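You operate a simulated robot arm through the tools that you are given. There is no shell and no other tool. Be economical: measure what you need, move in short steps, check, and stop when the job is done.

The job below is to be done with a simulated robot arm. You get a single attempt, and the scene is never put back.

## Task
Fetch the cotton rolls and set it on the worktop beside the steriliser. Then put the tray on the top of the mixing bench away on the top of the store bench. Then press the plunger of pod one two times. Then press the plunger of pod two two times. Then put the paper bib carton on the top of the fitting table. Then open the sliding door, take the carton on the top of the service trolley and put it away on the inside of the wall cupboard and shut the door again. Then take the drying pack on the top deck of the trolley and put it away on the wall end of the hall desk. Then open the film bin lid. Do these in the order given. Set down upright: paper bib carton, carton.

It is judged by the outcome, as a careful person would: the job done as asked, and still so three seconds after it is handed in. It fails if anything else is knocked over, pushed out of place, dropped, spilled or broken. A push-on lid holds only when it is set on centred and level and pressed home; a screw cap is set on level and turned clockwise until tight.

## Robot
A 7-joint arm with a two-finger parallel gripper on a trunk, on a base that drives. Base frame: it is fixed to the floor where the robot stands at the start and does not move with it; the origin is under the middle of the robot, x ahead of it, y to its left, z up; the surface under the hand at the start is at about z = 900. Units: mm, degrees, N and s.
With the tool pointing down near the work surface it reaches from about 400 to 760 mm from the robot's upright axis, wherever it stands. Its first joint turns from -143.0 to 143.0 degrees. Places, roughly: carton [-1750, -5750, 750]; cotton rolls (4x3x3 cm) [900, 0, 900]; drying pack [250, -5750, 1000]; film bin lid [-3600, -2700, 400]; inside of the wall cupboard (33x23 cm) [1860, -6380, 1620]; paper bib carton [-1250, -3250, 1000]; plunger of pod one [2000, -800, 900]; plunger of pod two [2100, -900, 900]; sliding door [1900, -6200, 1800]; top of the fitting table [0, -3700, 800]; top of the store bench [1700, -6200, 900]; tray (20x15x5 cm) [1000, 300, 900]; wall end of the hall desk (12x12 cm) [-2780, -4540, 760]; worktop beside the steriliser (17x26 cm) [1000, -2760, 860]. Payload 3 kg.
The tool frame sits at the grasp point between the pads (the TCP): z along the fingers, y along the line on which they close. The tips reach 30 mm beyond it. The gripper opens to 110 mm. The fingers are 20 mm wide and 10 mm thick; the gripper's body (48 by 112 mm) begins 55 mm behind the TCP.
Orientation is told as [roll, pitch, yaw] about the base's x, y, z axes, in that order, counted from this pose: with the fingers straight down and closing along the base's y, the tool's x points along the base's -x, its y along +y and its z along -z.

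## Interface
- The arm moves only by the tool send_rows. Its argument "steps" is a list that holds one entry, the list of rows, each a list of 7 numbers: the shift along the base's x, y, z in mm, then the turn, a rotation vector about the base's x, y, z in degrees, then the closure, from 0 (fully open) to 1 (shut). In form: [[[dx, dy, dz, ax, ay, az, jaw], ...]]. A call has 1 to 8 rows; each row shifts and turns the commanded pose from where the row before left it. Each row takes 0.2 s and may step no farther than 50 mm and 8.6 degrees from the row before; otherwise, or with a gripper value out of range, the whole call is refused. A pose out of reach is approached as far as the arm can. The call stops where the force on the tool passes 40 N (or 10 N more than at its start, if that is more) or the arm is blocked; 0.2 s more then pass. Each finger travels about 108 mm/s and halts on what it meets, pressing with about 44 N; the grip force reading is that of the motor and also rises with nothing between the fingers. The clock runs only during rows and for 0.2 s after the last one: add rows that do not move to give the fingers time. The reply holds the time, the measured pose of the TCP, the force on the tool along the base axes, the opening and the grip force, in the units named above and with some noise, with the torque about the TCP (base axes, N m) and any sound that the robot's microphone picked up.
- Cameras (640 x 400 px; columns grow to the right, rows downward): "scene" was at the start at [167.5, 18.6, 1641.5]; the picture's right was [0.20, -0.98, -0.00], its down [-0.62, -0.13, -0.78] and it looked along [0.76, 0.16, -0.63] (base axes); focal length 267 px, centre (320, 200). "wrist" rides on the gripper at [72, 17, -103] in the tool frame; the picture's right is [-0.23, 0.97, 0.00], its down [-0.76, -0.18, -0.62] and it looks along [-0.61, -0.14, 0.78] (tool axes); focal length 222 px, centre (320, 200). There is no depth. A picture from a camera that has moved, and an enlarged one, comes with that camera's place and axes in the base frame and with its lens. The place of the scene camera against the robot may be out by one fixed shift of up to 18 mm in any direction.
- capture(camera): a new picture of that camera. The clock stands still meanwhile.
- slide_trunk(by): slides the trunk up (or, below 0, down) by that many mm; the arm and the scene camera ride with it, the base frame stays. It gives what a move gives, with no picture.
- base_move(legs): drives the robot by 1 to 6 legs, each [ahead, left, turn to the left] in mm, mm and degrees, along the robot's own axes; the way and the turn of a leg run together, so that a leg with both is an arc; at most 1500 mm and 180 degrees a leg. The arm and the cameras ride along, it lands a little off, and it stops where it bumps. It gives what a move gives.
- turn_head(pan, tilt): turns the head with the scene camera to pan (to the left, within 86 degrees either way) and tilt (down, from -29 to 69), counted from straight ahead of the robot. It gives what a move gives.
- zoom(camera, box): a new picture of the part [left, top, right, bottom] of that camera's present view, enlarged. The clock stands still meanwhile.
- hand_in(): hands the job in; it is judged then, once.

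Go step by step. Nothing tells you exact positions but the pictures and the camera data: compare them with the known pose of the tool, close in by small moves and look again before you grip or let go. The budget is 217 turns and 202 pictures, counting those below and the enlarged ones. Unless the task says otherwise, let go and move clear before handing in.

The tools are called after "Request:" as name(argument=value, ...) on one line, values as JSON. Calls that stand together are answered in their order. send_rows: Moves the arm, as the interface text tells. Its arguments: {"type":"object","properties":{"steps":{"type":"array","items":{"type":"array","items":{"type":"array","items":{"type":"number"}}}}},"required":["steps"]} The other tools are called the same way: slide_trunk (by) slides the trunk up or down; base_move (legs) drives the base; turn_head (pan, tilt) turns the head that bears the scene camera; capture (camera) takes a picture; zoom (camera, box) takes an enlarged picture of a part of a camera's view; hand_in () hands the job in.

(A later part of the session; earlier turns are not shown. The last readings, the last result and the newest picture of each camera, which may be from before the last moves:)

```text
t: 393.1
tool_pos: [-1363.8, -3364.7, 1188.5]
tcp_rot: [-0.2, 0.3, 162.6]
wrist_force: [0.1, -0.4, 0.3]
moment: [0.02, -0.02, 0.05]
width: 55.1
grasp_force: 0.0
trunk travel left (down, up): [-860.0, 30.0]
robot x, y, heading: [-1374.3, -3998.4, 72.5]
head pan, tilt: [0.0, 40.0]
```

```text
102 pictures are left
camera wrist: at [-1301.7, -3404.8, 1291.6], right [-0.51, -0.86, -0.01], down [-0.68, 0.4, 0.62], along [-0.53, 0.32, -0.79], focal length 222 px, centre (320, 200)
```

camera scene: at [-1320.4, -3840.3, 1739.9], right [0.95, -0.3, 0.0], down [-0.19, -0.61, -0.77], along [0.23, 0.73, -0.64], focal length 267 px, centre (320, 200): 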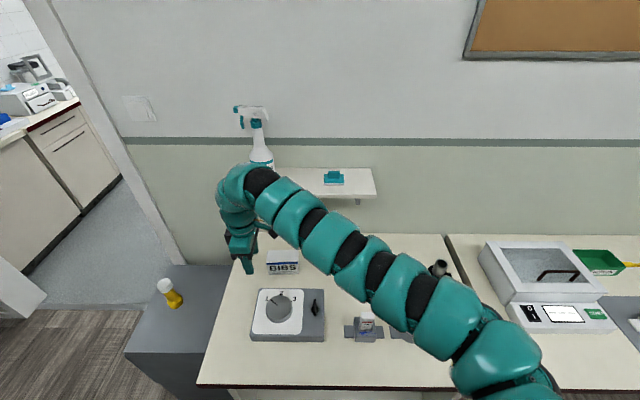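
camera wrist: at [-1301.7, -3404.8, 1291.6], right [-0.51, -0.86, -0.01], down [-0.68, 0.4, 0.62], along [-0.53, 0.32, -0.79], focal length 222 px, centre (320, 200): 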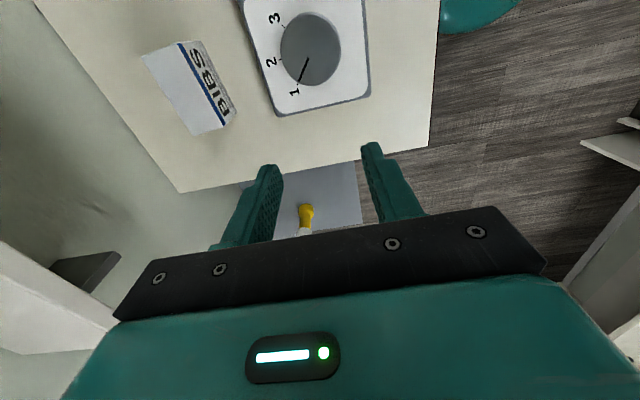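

The BIBS carton is about 100×48×62 mm, centred at [−1271, −3207], and its narrow side lines up with my closing direction. I'll close in.

Request:
base_move(legs=[[110, -41, 0]])

Request:
slide_trunk(by=-100)

Request:
send_rows(steps=[[[10, 30, 0, 0, 0, 0, 0.25], [10, 30, 0, 0, 0, 0, 0.25], [0, 0, 0, 0, 0, 0, 0.25]]])

Request:
capture(camera="wrist")

Request:
capture(camera="scene")

```text
t: 394.3
tool_pos: [-1294.0, -3273.7, 1187.9]
tcp_rot: [-0.2, 0.4, 162.8]
wrist_force: [-0.3, -0.1, 0.5]
moment: [-0.02, 0.01, 0.01]
width: 55.2
grasp_force: 0.1
trunk travel left (down, up): [-860.0, 30.0]
robot x, y, heading: [-1300.9, -3908.3, 73.0]
head pan, tilt: [0.0, 40.0]
```

```text
t: 395.6
tool_pos: [-1294.5, -3275.4, 1088.6]
tcp_rot: [-0.3, 0.3, 162.7]
wrist_force: [0.0, -0.7, -0.4]
moment: [0.02, -0.04, -0.03]
width: 55.2
grasp_force: 0.0
trunk travel left (down, up): [-760.0, 130.0]
robot x, y, heading: [-1302.2, -3907.1, 72.9]
head pan, tilt: [0.0, 40.0]
```

```text
t: 396.4
tool_pos: [-1276.2, -3215.0, 1089.0]
tcp_rot: [-0.3, 0.4, 162.7]
wrist_force: [-0.1, 0.4, 0.1]
moment: [0.04, 0.02, 0.0]
width: 82.1
grasp_force: 0.1
trunk travel left (down, up): [-760.0, 130.0]
robot x, y, heading: [-1303.1, -3907.1, 72.6]
head pan, tilt: [0.0, 40.0]
```

```text
101 pictures are left
camera wrist: at [-1213.0, -3253.0, 1192.7], right [-0.51, -0.86, -0.01], down [-0.68, 0.39, 0.62], along [-0.53, 0.32, -0.79], focal length 222 px, centre (320, 200)
```

wrist: 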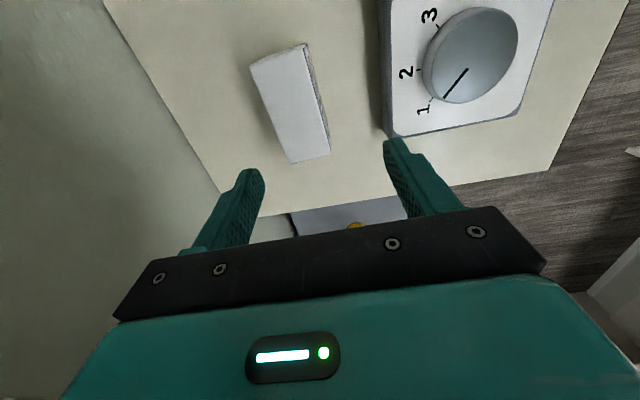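

```text
100 pictures are left
camera scene: at [-1248.8, -3748.7, 1639.9], right [0.96, -0.29, 0.0], down [-0.19, -0.61, -0.77], along [0.23, 0.73, -0.64], focal length 267 px, centre (320, 200)
```

scene: 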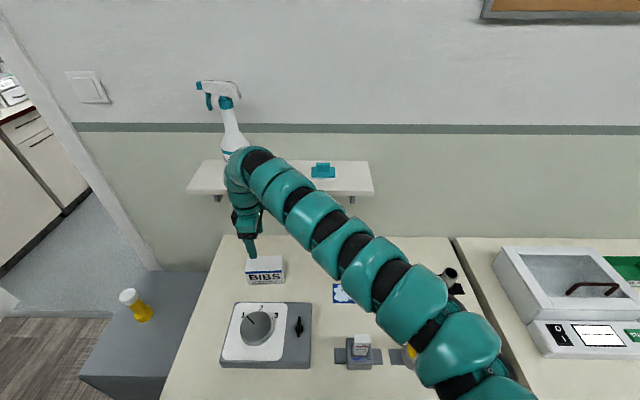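

Box centre is about [−1260, −3199]. Centring and going down.

Request:
send_rows(steps=[[[16, 15, -30, 0, 0, 0, 0.25], [0, 0, -45, 0, 0, 0, 0.25], [0, 0, 0, 0, 0, 0, 0.25]]])

Request:
capture(camera="wrist")

```text
t: 397.2
tool_pos: [-1261.2, -3201.3, 1011.7]
tcp_rot: [-0.3, 0.4, 162.7]
wrist_force: [0.0, 1.0, 0.1]
moment: [0.01, -0.05, -0.01]
width: 82.4
grasp_force: 0.1
trunk travel left (down, up): [-760.0, 130.0]
robot x, y, heading: [-1301.7, -3905.2, 72.7]
head pan, tilt: [0.0, 40.0]
```

```text
99 pictures are left
camera wrist: at [-1198.4, -3239.9, 1116.4], right [-0.51, -0.86, -0.01], down [-0.68, 0.39, 0.62], along [-0.53, 0.32, -0.79], focal length 222 px, centre (320, 200)
```

wrist: 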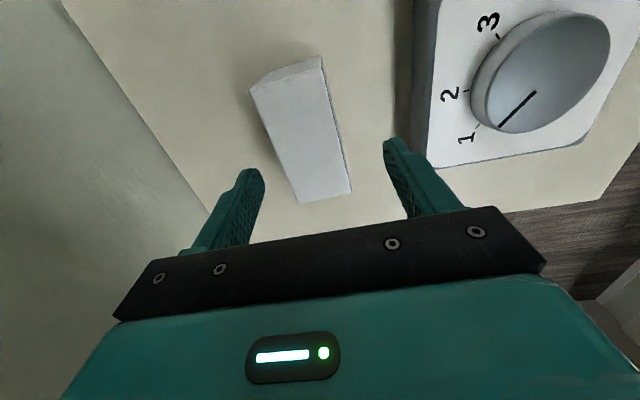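

Request:
send_rows(steps=[[[9, 3, -36, 0, 0, 0, 0.25], [0, 0, -30, 0, 0, 0, 0.25], [0, 0, -10, 0, 0, 0, 0.25], [0, 0, 0, 0, 0, 0, 0.6], [0, 0, 0, 0, 0, 0, 0.7], [0, 0, 0, 0, 0, 0, 0.7], [0, 0, 0, 0, 0, 0, 0.7]]])

Request:
capture(camera="wrist")

```text
t: 398.8
tool_pos: [-1250.4, -3197.3, 936.3]
tcp_rot: [-0.2, 0.3, 162.6]
wrist_force: [0.2, -1.0, -0.3]
moment: [-0.04, -0.03, 0.04]
width: 59.3
grasp_force: 44.0
trunk travel left (down, up): [-760.0, 130.0]
robot x, y, heading: [-1300.2, -3907.8, 72.9]
head pan, tilt: [0.0, 40.0]
```

```text
98 pictures are left
camera wrist: at [-1188.3, -3235.5, 1040.6], right [-0.51, -0.86, -0.01], down [-0.68, 0.4, 0.62], along [-0.53, 0.32, -0.79], focal length 222 px, centre (320, 200)
```

wrist: 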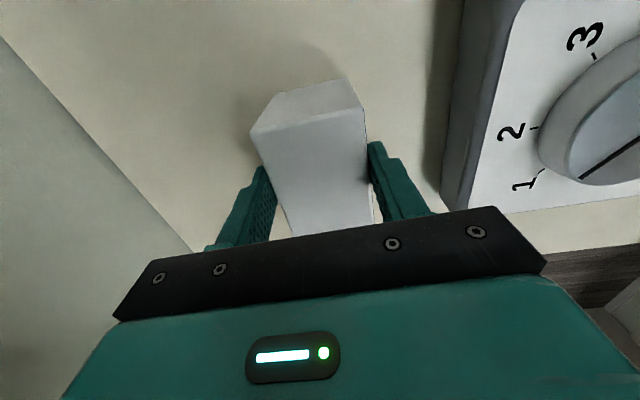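

Carton gripped. Lifting and backing away, then on to the fitting table next to it.

Request:
send_rows(steps=[[[0, 0, 30, 0, 0, 0, 0.7], [0, 0, 45, 0, 0, 0, 0.7], [0, 0, 45, 0, 0, 0, 0.7], [0, 0, 40, 0, 0, 0, 0.7]]])

Request:
base_move(legs=[[-350, 0, -2.7], [0, -1100, 0]])

Request:
turn_head(pan=-10, tilt=38)

Request:
capture(camera="scene")

Request:
capture(camera="wrist")

```text
t: 399.8
tool_pos: [-1248.7, -3202.4, 1077.5]
tcp_rot: [1.0, 0.8, 162.8]
wrist_force: [-1.0, 9.4, -17.4]
moment: [-1.68, 0.52, 0.34]
width: 59.4
grasp_force: 43.7
trunk travel left (down, up): [-760.0, 130.0]
robot x, y, heading: [-1305.7, -3906.0, 73.1]
head pan, tilt: [0.0, 40.0]
stopped in row 4: the force on the tool passed its limit at 60 N (the readings are from after the stop); the commanded pose is now the measured one
```

```text
t: 407.2
tool_pos: [-297.4, -3937.7, 1079.9]
tcp_rot: [0.8, 0.7, 157.7]
wrist_force: [0.2, -0.3, -2.5]
moment: [-0.04, -0.06, 0.01]
width: 59.7
grasp_force: 44.3
trunk travel left (down, up): [-760.0, 130.0]
robot x, y, heading: [-413.2, -4633.7, 67.9]
head pan, tilt: [0.0, 40.0]
```

```text
t: 407.9
tool_pos: [-298.4, -3936.8, 1078.8]
tcp_rot: [0.8, 0.7, 157.8]
wrist_force: [-0.1, 0.2, -2.7]
moment: [-0.03, -0.06, -0.01]
width: 59.5
grasp_force: 43.8
trunk travel left (down, up): [-760.0, 130.0]
robot x, y, heading: [-413.1, -4634.2, 68.0]
head pan, tilt: [-10.0, 38.0]
```

```text
97 pictures are left
camera scene: at [-333.7, -4485.8, 1642.8], right [0.85, -0.53, 0.0], down [-0.33, -0.52, -0.79], along [0.42, 0.67, -0.62], focal length 267 px, centre (320, 200)
```

scene: 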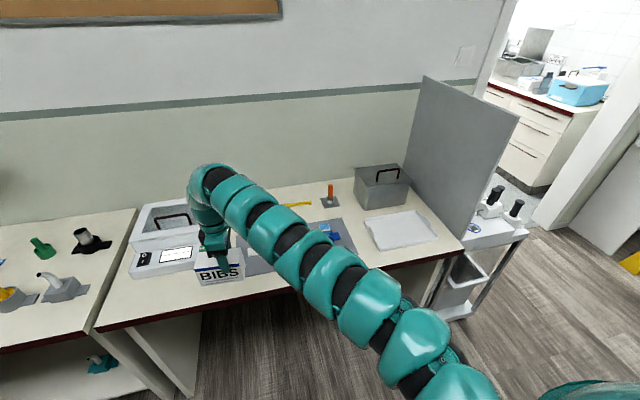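

```text
96 pictures are left
camera wrist: at [-239.2, -3978.2, 1183.4], right [-0.58, -0.82, 0.01], down [-0.64, 0.46, 0.61], along [-0.5, 0.35, -0.79], focal length 222 px, centre (320, 200)
```

wrist: 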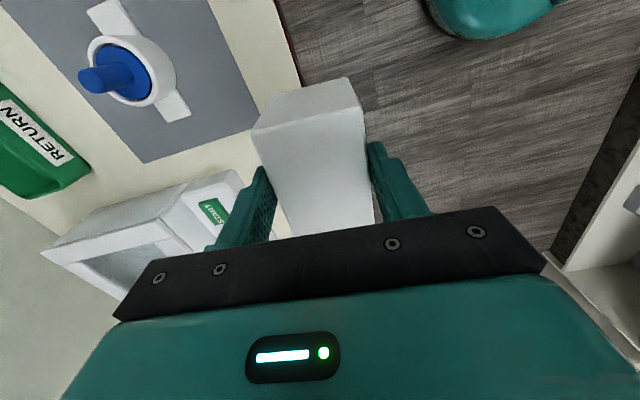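

During the lift something touched (probably the shelf). I'll check that the spray bottle and shelf items are still in place.

Request:
turn_head(pan=50, tilt=20)

Request:
capture(camera="scene")

```text
t: 409.2
tool_pos: [-298.9, -3936.8, 1078.7]
tcp_rot: [0.7, 0.7, 157.8]
wrist_force: [0.0, -0.9, -2.7]
moment: [-0.03, -0.05, -0.01]
width: 59.5
grasp_force: 44.2
trunk travel left (down, up): [-760.0, 130.0]
robot x, y, heading: [-411.7, -4633.8, 67.8]
head pan, tilt: [50.0, 20.0]
```

```text
95 pictures are left
camera scene: at [-422.9, -4476.6, 1671.3], right [0.88, 0.47, 0.0], down [0.16, -0.3, -0.94], along [-0.44, 0.83, -0.34], focal length 267 px, centre (320, 200)
```

scene: 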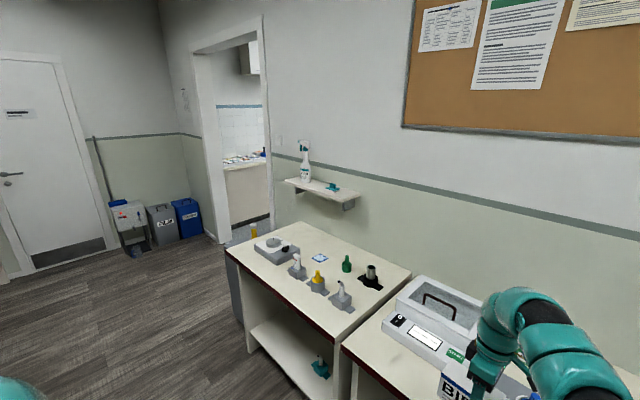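

All fine there. The free strip in front of the glass-topped machine on the fitting table suits the carton, about [−474, −3809]. Lining up with the base.

Request:
base_move(legs=[[59, 186, 2.2]])

Request:
send_rows(steps=[[[0, 0, 0, 1.0, 0.35, 0, 0.7], [0, 0, 0, 0, 0, 0, 0.7]]])

Request:
turn_head(pan=10, tilt=48)

Request:
capture(camera="scene")

Request:
capture(camera="wrist")

```text
t: 410.8
tool_pos: [-477.0, -3809.1, 1078.4]
tcp_rot: [0.7, 0.8, 159.9]
wrist_force: [0.0, -0.5, -3.0]
moment: [-0.03, -0.09, 0.01]
width: 59.2
grasp_force: 44.3
trunk travel left (down, up): [-760.0, 130.0]
robot x, y, heading: [-566.0, -4516.3, 69.8]
head pan, tilt: [50.0, 20.0]
```

```text
t: 411.4
tool_pos: [-476.2, -3809.5, 1079.3]
tcp_rot: [0.0, 0.0, 159.9]
wrist_force: [0.0, -0.6, -2.4]
moment: [-0.05, -0.05, 0.0]
width: 59.4
grasp_force: 43.8
trunk travel left (down, up): [-760.0, 130.0]
robot x, y, heading: [-566.4, -4511.0, 69.8]
head pan, tilt: [50.0, 20.0]
```

```text
t: 412.5
tool_pos: [-476.8, -3809.3, 1080.5]
tcp_rot: [-0.1, 0.0, 160.0]
wrist_force: [0.4, -0.1, -4.0]
moment: [0.02, -0.04, 0.0]
width: 59.5
grasp_force: 44.6
trunk travel left (down, up): [-760.0, 130.0]
robot x, y, heading: [-566.5, -4511.8, 69.9]
head pan, tilt: [10.0, 48.0]
```

```text
94 pictures are left
camera scene: at [-520.8, -4357.0, 1628.5], right [0.98, -0.17, 0.0], down [-0.13, -0.73, -0.67], along [0.12, 0.66, -0.74], focal length 267 px, centre (320, 200)
```

scene: 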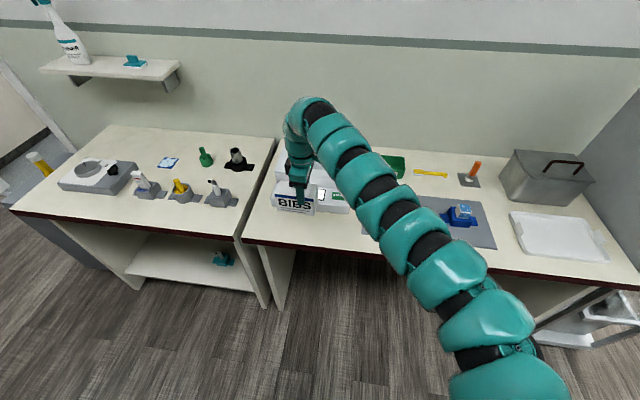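

```text
93 pictures are left
camera wrist: at [-414.7, -3850.5, 1182.4], right [-0.55, -0.84, 0.0], down [-0.65, 0.43, 0.62], along [-0.52, 0.34, -0.78], focal length 222 px, centre (320, 200)
```

wrist: 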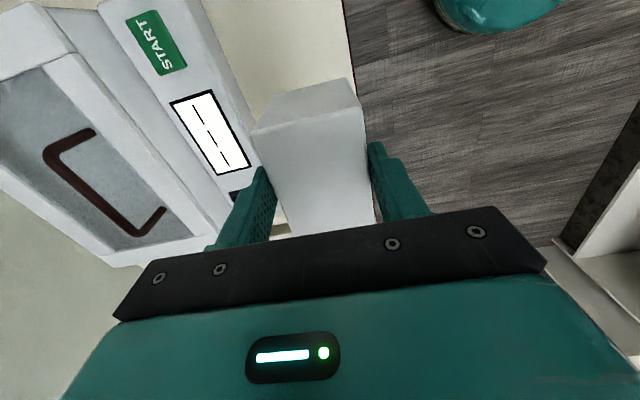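

The table is a bit lower than the desk and the box fits between its edge and the machine. Shifting 13 mm inward and lowering.

Request:
send_rows(steps=[[[5, 12, -30, 0, 0, 0, 0.7], [0, 0, -45, 0, 0, 0, 0.7], [0, 0, -45, 0, 0, 0, 0.7], [0, 0, -45, 0, 0, 0, 0.7], [0, 0, 0, 0, 0, 0, 0.7]]])

Request:
capture(camera="wrist")

Request:
zoom(camera="scene", box=[220, 130, 400, 270])

```text
t: 413.5
tool_pos: [-472.9, -3794.0, 934.3]
tcp_rot: [-0.3, -0.2, 159.9]
wrist_force: [-1.7, -5.1, 17.1]
moment: [-1.25, -0.4, -0.19]
width: 59.1
grasp_force: 44.1
out of reach, approached as far as the arm can: row 4
trunk travel left (down, up): [-760.0, 130.0]
robot x, y, heading: [-564.4, -4511.3, 70.0]
head pan, tilt: [10.0, 48.0]
stopped in row 4: the force on the tool passed its limit at 73 N (the readings are from after the stop); the commanded pose is now the measured one
```

```text
92 pictures are left
camera wrist: at [-411.3, -3837.1, 1037.8], right [-0.55, -0.84, -0.01], down [-0.65, 0.42, 0.63], along [-0.52, 0.35, -0.78], focal length 222 px, centre (320, 200)
```

wrist: 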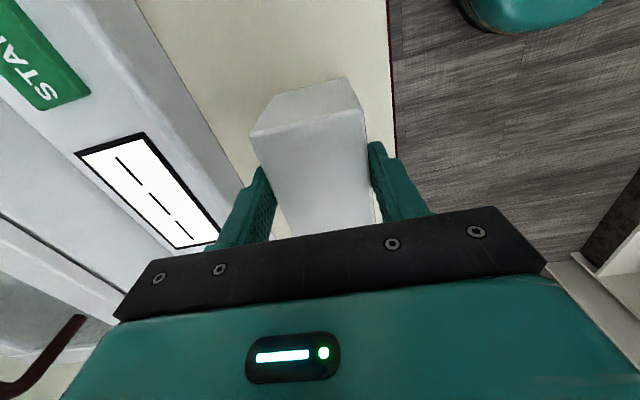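

```text
2.86 times, centred on (310, 200) of scene
camera zoom: at [-521.5, -4358.2, 1628.8], right [0.98, -0.17, 0.0], down [-0.13, -0.73, -0.67], along [0.12, 0.66, -0.74], focal length 764 px, centre (349, 200)
```

zoom: 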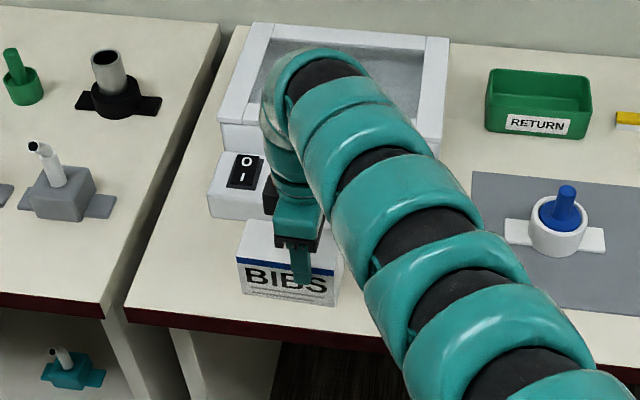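

The box has touched the table (surface ~896, like the desk). I'll lift slightly, level it, and set it down gently.

Request:
send_rows(steps=[[[0, 0, 6, -0.35, -0.08, 0, 0.7], [0, 3, 0, 0, 0, 0, 0.7], [0, 0, 0, 0, 0, 0, 0.7]]])

```text
t: 414.3
tool_pos: [-471.0, -3795.1, 939.1]
tcp_rot: [0.0, 0.1, 159.9]
wrist_force: [-0.8, -0.5, -3.0]
moment: [0.02, -0.08, -0.01]
width: 59.4
grasp_force: 44.5
out of reach, approached as far as the arm can: row 2
trunk travel left (down, up): [-760.0, 130.0]
robot x, y, heading: [-564.7, -4514.0, 69.8]
head pan, tilt: [10.0, 48.0]
```

Request:
send_rows(steps=[[[0, 0, -2, 0, 0, 0, 0.7], [0, 0, -1, 0, 0, 0, 0.7], [0, 0, -1, 0, 0, 0, 0.7], [0, 0, 0, 0, 0, 0, 0.7]]])

Request:
zoom(camera="wrist", box=[220, 60, 420, 220])

```text
t: 415.3
tool_pos: [-472.0, -3796.1, 936.1]
tcp_rot: [-0.1, -0.1, 160.0]
wrist_force: [-0.1, -0.1, -3.5]
moment: [-0.03, -0.04, 0.0]
width: 59.6
grasp_force: 43.7
trunk travel left (down, up): [-760.0, 130.0]
robot x, y, heading: [-564.2, -4510.8, 69.8]
head pan, tilt: [10.0, 48.0]
```

```text
2.50 times, centred on (320, 140) of wrist
camera zoom: at [-410.3, -3836.3, 1038.5], right [-0.55, -0.84, 0.0], down [-0.65, 0.43, 0.62], along [-0.52, 0.34, -0.78], focal length 555 px, centre (320, 350)
```

zoom: 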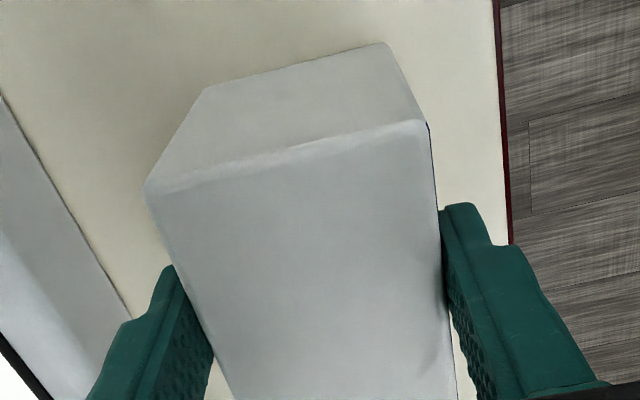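

Request:
send_rows(steps=[[[0, 0, -1.5, 0, 0, 0, 0.7], [0, 0, -1.5, 0, 0, 0, 0.7], [0, 0, 0, 0, 0, 0, 0.7]]])

```text
t: 416.1
tool_pos: [-472.3, -3796.9, 934.8]
tcp_rot: [-0.3, -0.1, 159.9]
wrist_force: [1.0, 0.1, 15.7]
moment: [-0.35, 0.29, 0.01]
width: 59.6
grasp_force: 44.6
trunk travel left (down, up): [-760.0, 130.0]
robot x, y, heading: [-564.2, -4512.8, 69.7]
head pan, tilt: [10.0, 48.0]
```

Touching. Releasing with a modest opening and rising.

Request:
send_rows(steps=[[[0, 0, 0, 0, 0, 0, 0.4], [0, 0, 0, 0, 0, 0, 0.33], [0, 0, 0, 0, 0, 0, 0.33], [0, 0, 30, 0, 0, 0, 0.33], [0, 0, 45, 0, 0, 0, 0.33], [0, 0, 45, 0, 0, 0, 0.33], [0, 0, 45, 0, 0, 0, 0.33]]])

Request:
capture(camera="wrist")

Request:
zoom(camera="scene", box=[220, 130, 400, 270])

```text
t: 417.7
tool_pos: [-474.3, -3796.2, 1098.4]
tcp_rot: [-0.1, 0.0, 160.0]
wrist_force: [-0.3, -0.6, -0.2]
moment: [-0.02, -0.02, -0.02]
width: 74.1
grasp_force: 0.1
trunk travel left (down, up): [-760.0, 130.0]
robot x, y, heading: [-566.2, -4510.1, 69.9]
head pan, tilt: [10.0, 48.0]
```

```text
89 pictures are left
camera wrist: at [-411.6, -3837.4, 1201.4], right [-0.55, -0.84, 0.0], down [-0.66, 0.43, 0.62], along [-0.52, 0.34, -0.78], focal length 222 px, centre (320, 200)
```

wrist: 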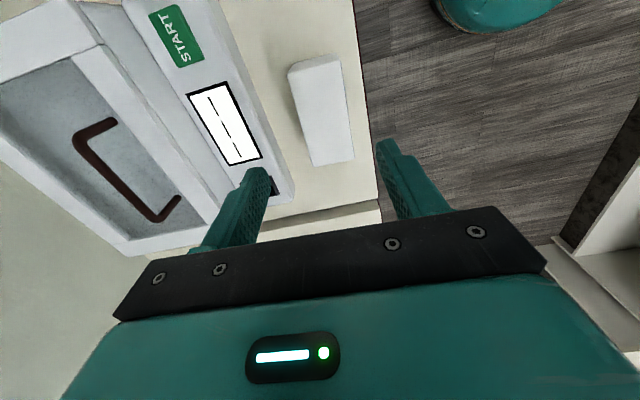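

```text
2.86 times, centred on (310, 200) of scene
camera zoom: at [-521.0, -4358.0, 1628.5], right [0.98, -0.17, 0.0], down [-0.13, -0.73, -0.67], along [0.12, 0.66, -0.74], focal length 764 px, centre (349, 200)
```

zoom: 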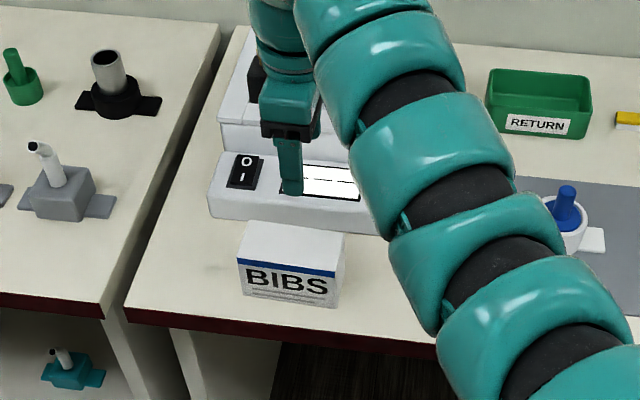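

Carton is upright on the fitting table. Next is the wall cupboard's sliding door: drive to the store bench area and look at it.

Request:
base_move(legs=[[-60, 0, 0], [0, 0, -90], [1250, 70, 0], [1250, 70, 0], [0, 0, -90]])

Request:
turn_head(pan=15, tilt=0)

Request:
capture(camera="scene")

```text
t: 437.9
tool_pos: [1707.2, -5954.4, 1096.8]
tcp_rot: [-0.2, 0.0, -19.2]
wrist_force: [-0.2, -0.4, 0.9]
moment: [0.05, -0.01, -0.02]
width: 73.8
grasp_force: 0.0
trunk travel left (down, up): [-760.0, 130.0]
robot x, y, heading: [1790.1, -5236.1, -109.0]
head pan, tilt: [10.0, 48.0]
```

```text
t: 439.1
tool_pos: [1706.4, -5953.4, 1099.1]
tcp_rot: [0.0, 0.0, -19.1]
wrist_force: [0.8, -0.4, 0.0]
moment: [-0.01, 0.0, 0.0]
width: 73.9
grasp_force: 0.0
trunk travel left (down, up): [-760.0, 130.0]
robot x, y, heading: [1789.3, -5236.8, -109.2]
head pan, tilt: [15.0, 0.0]
```

```text
87 pictures are left
camera scene: at [1758.5, -5400.0, 1703.5], right [-1.0, 0.07, 0.0], down [0.0, 0.0, -1.0], along [-0.07, -1.0, 0.0], focal length 267 px, centre (320, 200)
```

scene: 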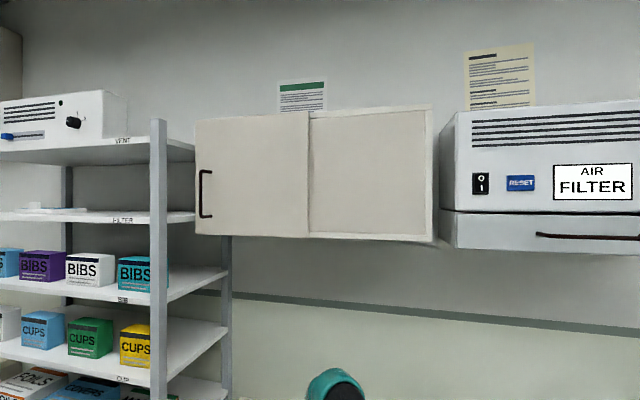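

The cupboard's left panel is the front sliding door, with a vertical bar handle at its left edge near [2055, −6256, 1725]; it must slide right. I'll back up and turn the tool to horizontal for this work: first yaw.

Request:
base_move(legs=[[-330, 0, 0]])

Request:
send_rows(steps=[[[0, 0, 0, 0, 0, -8.4, 0.3], [0, 0, 0, 0, 0, -8.4, 0.3], [0, 0, 0, 0, 0, -8.4, 0.3], [0, 0, 0, 0, 0, -8.4, 0.3], [0, 0, 0, 0, 0, -8.4, 0.3], [0, 0, 0, 0, 0, -8.4, 0.3], [0, 0, 0, 0, 0, -8.0, 0.3]]])

```text
t: 441.2
tool_pos: [1809.2, -5647.5, 1097.8]
tcp_rot: [-0.1, -0.1, -19.5]
wrist_force: [0.4, 1.2, -0.5]
moment: [0.01, 0.02, 0.02]
width: 73.7
grasp_force: 0.0
trunk travel left (down, up): [-760.0, 130.0]
robot x, y, heading: [1896.1, -4932.7, -109.2]
head pan, tilt: [15.0, 0.0]
```

```text
t: 442.8
tool_pos: [1809.1, -5649.6, 1099.7]
tcp_rot: [0.0, 0.0, -78.1]
wrist_force: [0.4, -0.8, 0.3]
moment: [0.01, -0.02, 0.0]
width: 77.0
grasp_force: 0.1
trunk travel left (down, up): [-760.0, 130.0]
robot x, y, heading: [1894.0, -4933.9, -109.5]
head pan, tilt: [15.0, 0.0]
```

Now tilting the tool up toward horizontal, moving it about the wrist.

Request:
send_rows(steps=[[[6.5, -30.6, 2.2, -8.0, -1.7, 0, 0.3], [6.4, -30, 6.7, -8.0, -1.7, 0, 0.3], [6.1, -28.8, 11, -8.0, -1.7, 0, 0.3], [5.7, -26.9, 15, -8.0, -1.7, 0, 0.3], [5.2, -24.5, 18.8, -8.0, -1.7, 0, 0.3], [4.6, -21.7, 22.2, -8.0, -1.7, 0, 0.3], [3.9, -18.4, 25.1, -8.0, -1.7, 0, 0.3], [3.1, -14.7, 27.5, -8.0, -1.7, 0, 0.3]]])

Request:
capture(camera="scene")

```text
t: 444.6
tool_pos: [1850.7, -5843.3, 1226.3]
tcp_rot: [-0.3, -65.5, -77.7]
wrist_force: [0.6, -0.1, 0.7]
moment: [0.0, 0.01, -0.01]
width: 77.0
grasp_force: 0.0
trunk travel left (down, up): [-760.0, 130.0]
robot x, y, heading: [1897.3, -4932.9, -109.5]
head pan, tilt: [15.0, 0.0]
```

```text
86 pictures are left
camera scene: at [1864.5, -5095.7, 1703.6], right [-1.0, 0.08, 0.0], down [0.0, 0.0, -1.0], along [-0.08, -1.0, 0.0], focal length 267 px, centre (320, 200)
```

scene: 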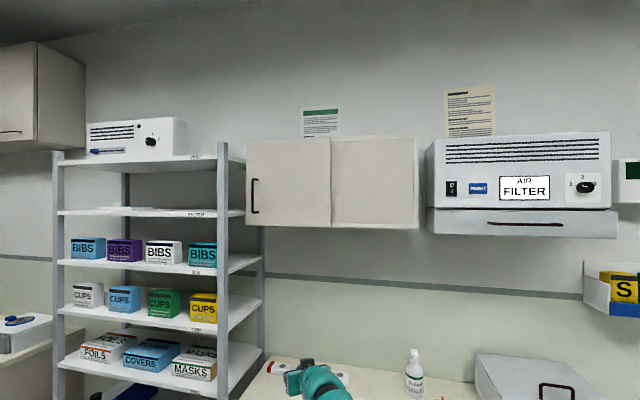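

Tilt works. I'll finish to horizontal, then raise the trunk and the hand to the handle's height.

Request:
send_rows(steps=[[[2.3, -10.8, 29.4, -8.0, -1.7, 0, 0.5], [1.4, -6.6, 30.7, -8.0, -1.7, 0, 0.5], [0.5, -2.2, 31.3, -8.0, -1.7, 0, 0.5], [0, 0, 45, 0, 0, 0, 0.5], [0, 0, 45, 0, 0, 0, 0.5], [0, 0, 45, 0, 0, 0, 0.5]]])

Request:
slide_trunk(by=110)

Request:
send_rows(steps=[[[0, 0, 45, 0, 0, 0, 0.5], [0, 0, 45, 0, 0, 0, 0.5], [0, 0, 45, 0, 0, 0, 0.5], [0, 0, 20, 0, 0, 0, 0.5]]])

Request:
capture(camera="wrist")

```text
t: 446.0
tool_pos: [1857.5, -5864.1, 1452.0]
tcp_rot: [-77.8, -89.9, -0.2]
wrist_force: [0.3, 0.3, -0.4]
moment: [-0.04, -0.01, -0.01]
width: 55.1
grasp_force: 0.0
trunk travel left (down, up): [-760.0, 130.0]
robot x, y, heading: [1896.3, -4932.7, -109.7]
head pan, tilt: [15.0, 0.0]
```

```text
t: 447.4
tool_pos: [1856.3, -5865.3, 1560.8]
tcp_rot: [-43.5, -89.8, -34.5]
wrist_force: [0.2, 0.0, 0.2]
moment: [0.05, 0.01, 0.02]
width: 55.0
grasp_force: 0.0
trunk travel left (down, up): [-870.0, 20.0]
robot x, y, heading: [1896.2, -4928.9, -109.6]
head pan, tilt: [15.0, 0.0]
```

```text
t: 448.4
tool_pos: [1854.4, -5850.6, 1655.3]
tcp_rot: [-70.6, -89.8, -7.4]
wrist_force: [0.4, 0.6, 0.0]
moment: [0.02, -0.02, -0.04]
width: 55.0
grasp_force: 0.0
out of reach, approached as far as the arm can: row 2, 3, 4
trunk travel left (down, up): [-870.0, 20.0]
robot x, y, heading: [1894.9, -4932.3, -109.4]
head pan, tilt: [15.0, 0.0]
```

```text
85 pictures are left
camera wrist: at [1849.0, -5746.7, 1583.0], right [0.95, 0.2, 0.22], down [-0.3, 0.57, 0.76], along [0.03, -0.79, 0.61], focal length 222 px, centre (320, 200)
```

wrist: 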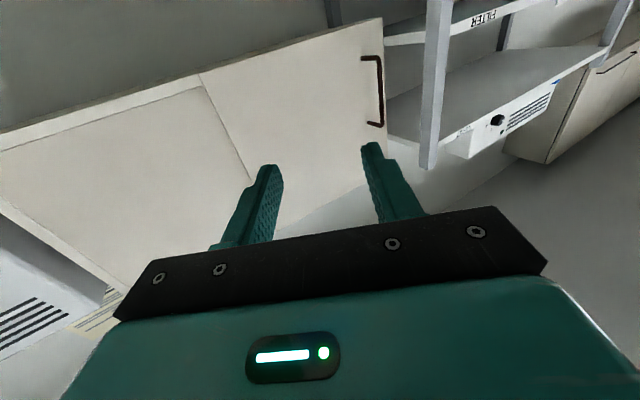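

The handle spans about z 1663–1809 at [2060, −6250]. I'll draw in slightly to gain height, then move in front of it with the base.

Request:
send_rows(steps=[[[2, 40, 10, 0, 0, 0, 0.5], [2, 40, 25, 0, 0, 0, 0.5], [0, 0, 20, 0, 0, 0, 0.5], [0, 0, 0, 0, 0, 0, 0.5]]])

Request:
slide_trunk(by=20)

```text
t: 449.4
tool_pos: [1856.2, -5768.1, 1713.8]
tcp_rot: [-50.4, -90.0, -27.9]
wrist_force: [-0.8, 0.3, 0.5]
moment: [0.01, 0.01, 0.0]
width: 55.0
grasp_force: 0.0
trunk travel left (down, up): [-870.0, 20.0]
robot x, y, heading: [1892.2, -4928.4, -109.5]
head pan, tilt: [15.0, 0.0]
```

```text
t: 450.1
tool_pos: [1855.5, -5771.1, 1732.6]
tcp_rot: [-33.8, -89.9, -44.3]
wrist_force: [-0.4, -0.8, 0.4]
moment: [-0.04, 0.01, 0.03]
width: 55.1
grasp_force: 0.1
trunk travel left (down, up): [-890.0, 0.0]
robot x, y, heading: [1895.1, -4928.5, -109.7]
head pan, tilt: [15.0, 0.0]
```

Request:
base_move(legs=[[322, 316, 0]])

Request:
capture(camera="wrist")

Request:
capture(camera="scene")

```text
t: 452.8
tool_pos: [2040.8, -6176.0, 1732.9]
tcp_rot: [-39.7, -89.8, -38.4]
wrist_force: [-0.6, 0.1, 0.0]
moment: [-0.04, 0.01, -0.01]
width: 54.9
grasp_force: 0.1
trunk travel left (down, up): [-890.0, 0.0]
robot x, y, heading: [2083.0, -5339.3, -109.8]
head pan, tilt: [15.0, 0.0]
```

```text
84 pictures are left
camera wrist: at [2035.5, -6072.1, 1659.8], right [0.95, 0.2, 0.23], down [-0.3, 0.57, 0.76], along [0.02, -0.8, 0.61], focal length 222 px, centre (320, 200)
```

wrist: 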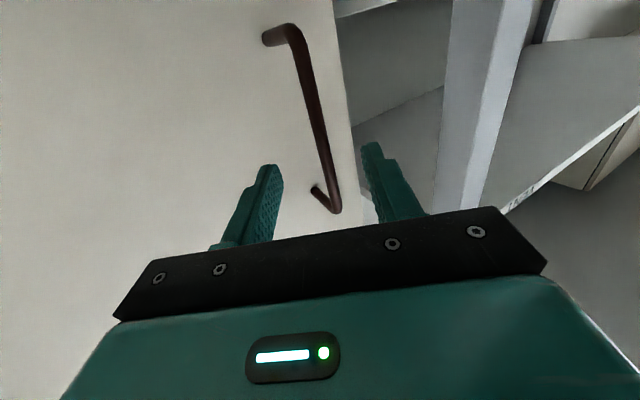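

```text
83 pictures are left
camera scene: at [2050.9, -5501.7, 1833.6], right [-1.0, 0.08, 0.0], down [0.0, 0.0, -1.0], along [-0.08, -1.0, 0.0], focal length 267 px, centre (320, 200)
```

scene: 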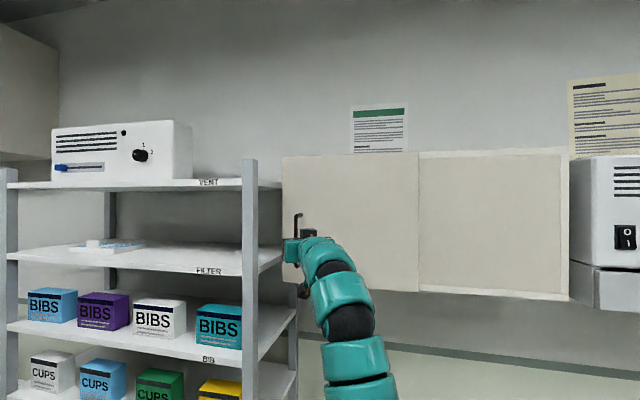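

The bar sits centred between the fingers. Advancing about 60 mm along the tool direction with the base, then closing on it.

Request:
base_move(legs=[[49, 31, 0]])

Request:
capture(camera="wrist")

```text
t: 453.9
tool_pos: [2049.0, -6229.2, 1729.8]
tcp_rot: [0.8, -89.4, -79.4]
wrist_force: [0.2, -0.3, -0.3]
moment: [-0.01, -0.02, -0.01]
width: 55.0
grasp_force: 0.1
trunk travel left (down, up): [-890.0, 0.0]
robot x, y, heading: [2096.8, -5395.7, -109.6]
head pan, tilt: [15.0, 0.0]
stopped in leg 1: the force on the tool passed its limit at 198 N (the readings are from after the stop); the commanded pose is now the measured one
```

```text
82 pictures are left
camera wrist: at [2044.9, -6124.2, 1658.9], right [0.95, 0.19, 0.23], down [-0.3, 0.57, 0.77], along [0.02, -0.8, 0.6], focal length 222 px, centre (320, 200)
```

wrist: 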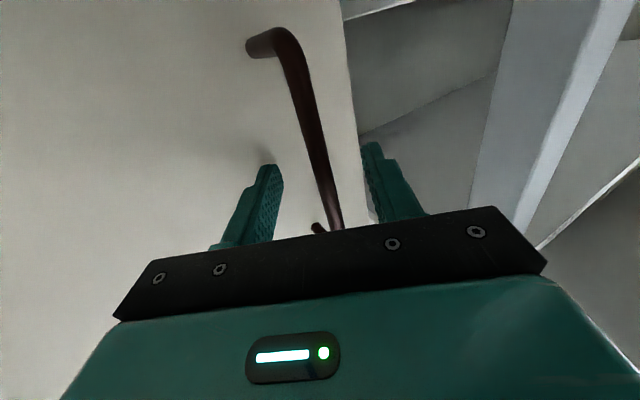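

The finger tip touched the door face; I'm at the right depth (the bar lies between the fingers). Backing off a touch and closing on the bar.

Request:
send_rows(steps=[[[-1, 4, 0, 0, 0, 0, 0.5], [0, 0, 0, 0, 0, 0, 0.75], [0, 0, 0, 0, 0, 0, 1.0], [0, 0, 0, 0, 0, 0, 1.0], [0, 0, 0, 0, 0, 0, 1.0]]])

Request:
capture(camera="wrist")

```text
t: 455.1
tool_pos: [2051.6, -6223.8, 1732.3]
tcp_rot: [-5.6, -89.5, -72.8]
wrist_force: [6.3, 4.5, -2.2]
moment: [-0.5, -0.16, 0.05]
width: 9.7
grasp_force: 45.0
trunk travel left (down, up): [-890.0, 0.0]
robot x, y, heading: [2095.8, -5386.8, -109.6]
head pan, tilt: [15.0, 0.0]
```

```text
81 pictures are left
camera wrist: at [2046.2, -6119.4, 1660.2], right [0.95, 0.19, 0.23], down [-0.3, 0.57, 0.77], along [0.02, -0.8, 0.6], focal length 222 px, centre (320, 200)
```

wrist: 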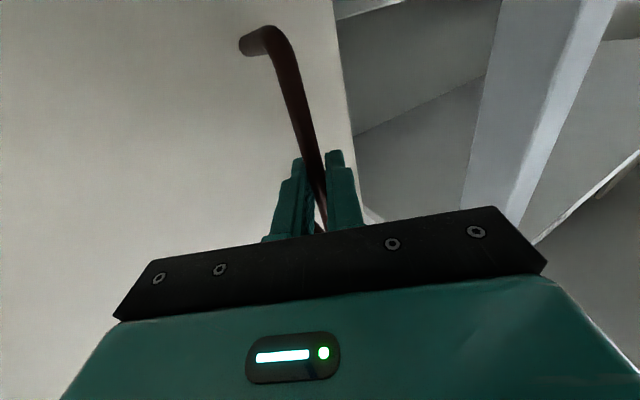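

Holding the bar. Sliding the door right along the cupboard.

Request:
send_rows(steps=[[[-19, 6.8, 0, 0, 0, 0, 1.0], [-28, 10.3, 0, 0, 0, 0, 1.0], [-37.6, 13.7, 0, 0, 0, 0, 1.0], [-37.6, 13.7, 0, 0, 0, 0, 1.0]]])

Request:
capture(camera="scene")

```text
t: 456.1
tool_pos: [1920.1, -6180.5, 1732.0]
tcp_rot: [10.6, -89.6, -89.2]
wrist_force: [-5.9, -13.9, 16.0]
moment: [0.55, 0.14, -0.02]
width: 9.7
grasp_force: 45.0
trunk travel left (down, up): [-890.0, 0.0]
robot x, y, heading: [2091.0, -5390.8, -109.8]
head pan, tilt: [15.0, 0.0]
```

```text
80 pictures are left
camera scene: at [2058.0, -5556.5, 1833.5], right [-1.0, 0.08, 0.0], down [0.0, 0.0, -1.0], along [-0.08, -1.0, 0.0], focal length 267 px, centre (320, 200)
```

scene: 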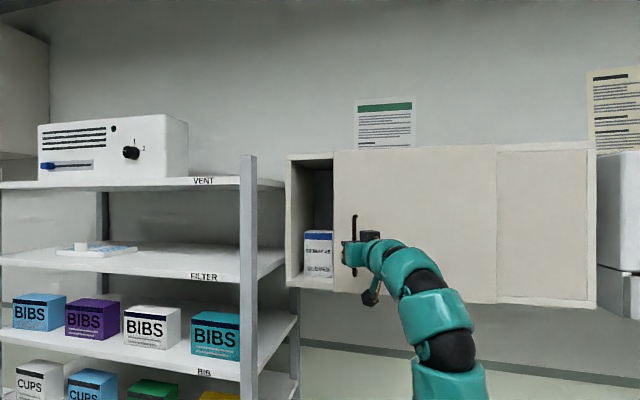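

The door slides well; there's already one carton inside. Continuing.

Request:
send_rows(steps=[[[-37.6, 13.7, 0, 0, 0, 0, 1.0], [-37.6, 13.7, 0, 0, 0, 0, 1.0], [-37.6, 13.7, 0, 0, 0, 0, 1.0], [-28, 10.2, 0, 0, 0, 0, 1.0], [-19, 6.8, 0, 0, 0, 0, 1.0], [-14, 5.1, 0, 0, 0, 0, 1.0], [-10, 3.6, 0, 0, 0, 0, 1.0]]])

Request:
capture(camera="scene")

```text
t: 457.7
tool_pos: [1740.4, -6118.8, 1728.0]
tcp_rot: [9.2, -89.3, -87.7]
wrist_force: [-6.0, -17.3, 7.3]
moment: [0.95, 0.31, -0.07]
width: 9.6
grasp_force: 45.3
trunk travel left (down, up): [-890.0, 0.0]
robot x, y, heading: [2092.3, -5390.9, -109.9]
head pan, tilt: [15.0, 0.0]
```

```text
79 pictures are left
camera scene: at [2060.6, -5559.2, 1833.2], right [-1.0, 0.08, 0.0], down [0.0, 0.0, -1.0], along [-0.08, -1.0, 0.0], focal length 267 px, centre (320, 200)
```

scene: 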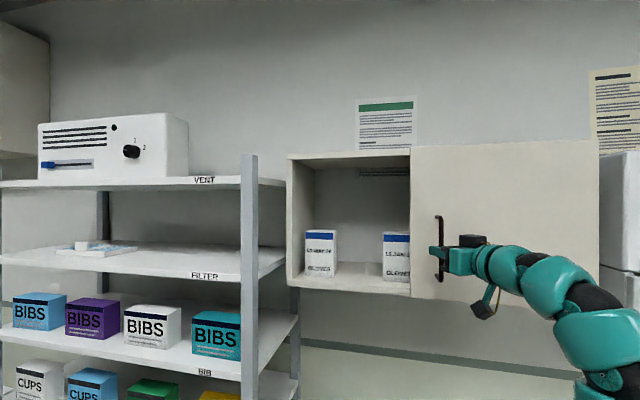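

Door is fully open. Two cartons stand inside with a gap between. I'll release the bar, back away, and look closely inside.

Request:
send_rows(steps=[[[0, 0, 0, 0, 0, 0, 0.75], [0, 0, 0, 0, 0, 0, 0.75], [-4, 20, 0, 0, 0, 0, 0.75], [-8, 40, 0, 0, 0, 0, 0.75], [-8, 40, 0, 0, 0, 0, 0.75], [-4, 40, 0, 0, 0, 0, 0.6]]])

Request:
zoom(camera="scene", box=[270, 130, 450, 310])

```text
t: 459.1
tool_pos: [1718.8, -5971.2, 1730.3]
tcp_rot: [5.2, -89.4, -83.7]
wrist_force: [0.3, -0.3, -0.5]
moment: [0.0, -0.02, 0.01]
width: 44.2
grasp_force: 0.0
trunk travel left (down, up): [-890.0, 0.0]
robot x, y, heading: [2092.2, -5392.2, -109.5]
head pan, tilt: [15.0, 0.0]
```

```text
2.22 times, centred on (360, 220) of scene
camera zoom: at [2061.1, -5552.3, 1833.8], right [-1.0, 0.08, 0.0], down [0.0, 0.0, -1.0], along [-0.08, -1.0, 0.0], focal length 594 px, centre (231, 156)
```

zoom: 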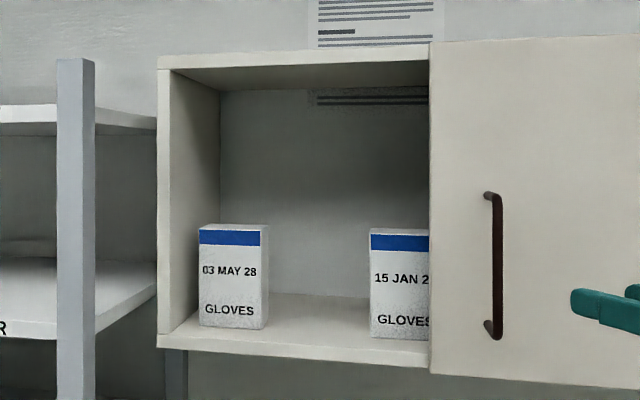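

The cupboard has a gap of about 120 mm between two GLOVES cartons. Now to fetch the third from the service trolley: back away, straighten the tool with my heading, and drive to the second doorway.

Request:
base_move(legs=[[-350, 0, 0]])

Request:
send_rows(steps=[[[20, -10, 0, 0, 0, -8, 0.3], [20, -10, 0, 0, 0, -8, 0.3], [20, -10, 0, 0, 0, -8, 0.3], [20, -10, 0, 0, 0, -8, 0.3], [10, 0, -10, 0, 0, 0, 0.3]]])

Request:
base_move(legs=[[0, 0, -90], [1200, 0, 0], [1050, 0, 0]])

Request:
turn_head(pan=60, tilt=25)

Request:
capture(camera="scene")

```text
t: 461.3
tool_pos: [1837.7, -5642.8, 1730.4]
tcp_rot: [0.5, -89.5, -78.9]
wrist_force: [0.4, -0.3, 0.3]
moment: [-0.01, 0.01, -0.02]
width: 43.9
grasp_force: 0.2
trunk travel left (down, up): [-890.0, 0.0]
robot x, y, heading: [2213.3, -5059.8, -109.7]
head pan, tilt: [15.0, 0.0]
```

```text
t: 462.5
tool_pos: [1926.0, -5685.5, 1719.7]
tcp_rot: [1.6, -89.5, -112.2]
wrist_force: [0.6, -0.1, 0.4]
moment: [-0.01, -0.02, -0.02]
width: 76.9
grasp_force: 0.1
trunk travel left (down, up): [-890.0, 0.0]
robot x, y, heading: [2210.9, -5060.6, -109.7]
head pan, tilt: [15.0, 0.0]
```

```text
t: 477.7
tool_pos: [-645.4, -4150.8, 1720.9]
tcp_rot: [0.9, -89.5, 162.6]
wrist_force: [0.3, -0.7, 0.0]
moment: [0.02, 0.01, 0.0]
width: 76.8
grasp_force: 0.0
trunk travel left (down, up): [-890.0, 0.0]
robot x, y, heading: [-2.5, -4393.0, 164.2]
head pan, tilt: [15.0, 0.0]
```

```text
t: 478.8
tool_pos: [-645.4, -4150.6, 1720.3]
tcp_rot: [1.0, -89.4, 162.5]
wrist_force: [0.3, -1.0, -0.3]
moment: [0.0, 0.01, 0.05]
width: 77.0
grasp_force: 0.0
trunk travel left (down, up): [-890.0, 0.0]
robot x, y, heading: [-2.9, -4388.5, 164.5]
head pan, tilt: [60.0, 25.0]
```

```text
77 pictures are left
camera scene: at [-143.0, -4432.1, 1793.3], right [-0.7, 0.72, 0.0], down [0.3, 0.29, -0.91], along [-0.65, -0.63, -0.42], focal length 267 px, centre (320, 200)
```

scene: 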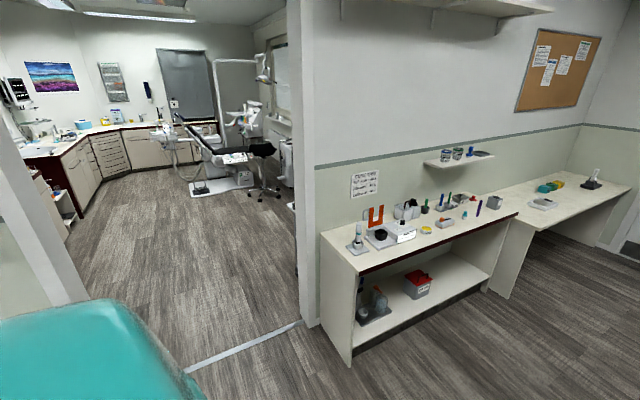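

Turning into the second doorway and looking right for the service trolley.

Request:
base_move(legs=[[0, 0, 85.5], [1400, -110, 0]])

Request:
turn_head(pan=-70, tilt=30)

Request:
capture(camera="scene")

```text
t: 489.6
tool_pos: [-784.6, -6348.1, 1719.7]
tcp_rot: [0.9, -89.5, -108.2]
wrist_force: [0.6, 0.3, 0.5]
moment: [0.02, 0.02, 0.02]
width: 77.0
grasp_force: 0.1
trunk travel left (down, up): [-890.0, 0.0]
robot x, y, heading: [-528.7, -5714.7, -107.0]
head pan, tilt: [60.0, 25.0]
```

```text
t: 491.7
tool_pos: [-782.4, -6348.4, 1720.6]
tcp_rot: [0.9, -89.5, -108.2]
wrist_force: [-0.3, 0.7, 0.6]
moment: [-0.02, -0.01, -0.02]
width: 77.2
grasp_force: 0.1
trunk travel left (down, up): [-890.0, 0.0]
robot x, y, heading: [-529.8, -5707.6, -106.8]
head pan, tilt: [-70.0, 30.0]
```

```text
76 pictures are left
camera scene: at [-642.8, -5789.6, 1785.3], right [-0.06, 1.0, 0.0], down [0.5, 0.03, -0.87], along [-0.86, -0.05, -0.5], focal length 267 px, centre (320, 200)
```

scene: 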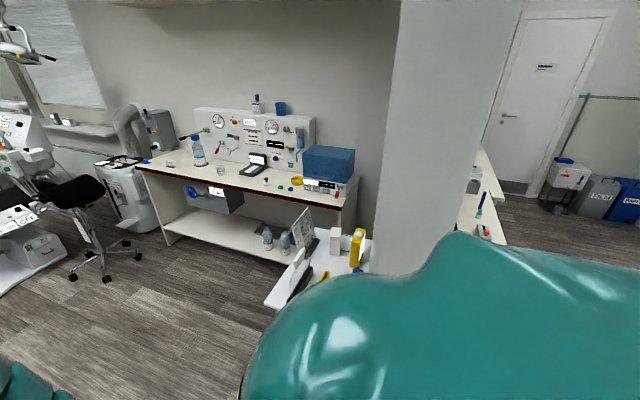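

I can see the trolley with a white carton beside the wall. I'll move into the room and face it.

Request:
base_move(legs=[[430, 0, 0], [0, 0, -93]])

Request:
turn_head(pan=0, tilt=35)

Request:
capture(camera="scene")

```text
t: 498.3
tool_pos: [-1280.2, -5840.8, 1719.6]
tcp_rot: [1.3, -89.5, 158.3]
wrist_force: [0.4, 0.2, -0.5]
moment: [0.02, -0.02, -0.01]
width: 76.9
grasp_force: 0.1
trunk travel left (down, up): [-890.0, 0.0]
robot x, y, heading: [-657.6, -6123.6, 160.5]
head pan, tilt: [-70.0, 30.0]
```

```text
t: 499.7
tool_pos: [-1280.8, -5841.7, 1720.3]
tcp_rot: [1.1, -89.5, 158.7]
wrist_force: [0.6, 0.5, 0.5]
moment: [-0.01, -0.01, 0.01]
width: 76.9
grasp_force: 0.3
trunk travel left (down, up): [-890.0, 0.0]
robot x, y, heading: [-654.8, -6124.9, 160.6]
head pan, tilt: [0.0, 35.0]
```

```text
75 pictures are left
camera scene: at [-810.4, -6065.5, 1777.5], right [0.34, 0.94, 0.0], down [0.54, -0.19, -0.82], along [-0.77, 0.27, -0.57], focal length 267 px, centre (320, 200)
```

scene: 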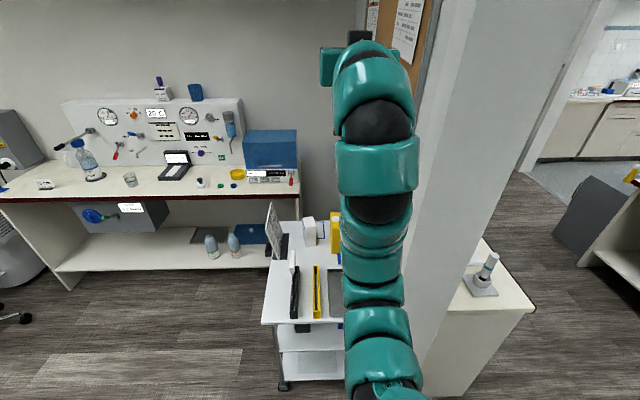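

Request:
zoom(camera="scene", box=[250, 185, 360, 335])

Request:
capture(camera="wrist")

```text
2.67 times, centred on (305, 260) of scene
camera zoom: at [-810.4, -6065.5, 1777.5], right [0.34, 0.94, 0.0], down [0.54, -0.19, -0.82], along [-0.77, 0.27, -0.57], focal length 713 px, centre (360, 40)
```

zoom: 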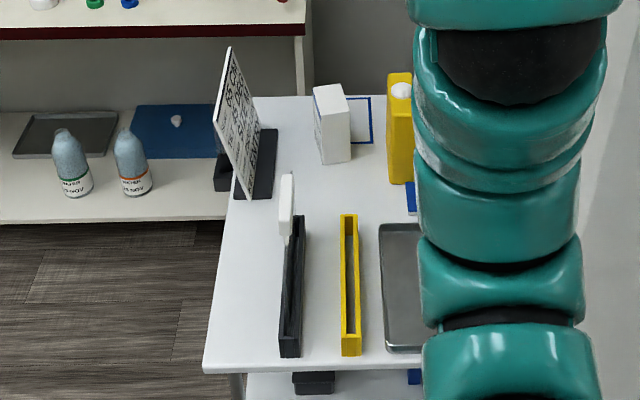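

```text
73 pictures are left
camera wrist: at [-1189.2, -5893.5, 1648.6], right [-0.34, -0.91, 0.23], down [0.64, -0.05, 0.77], along [-0.69, 0.41, 0.6], focal length 222 px, centre (320, 200)
```

wrist: 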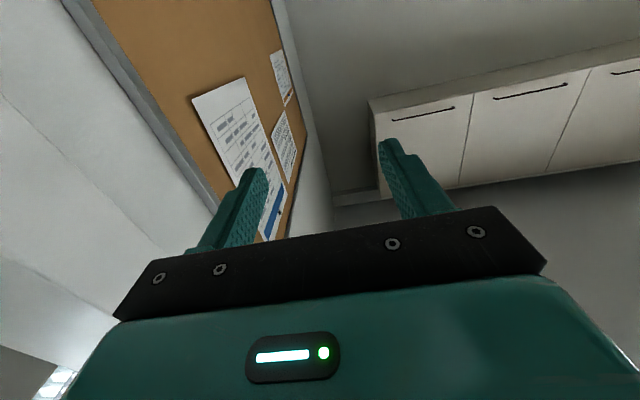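

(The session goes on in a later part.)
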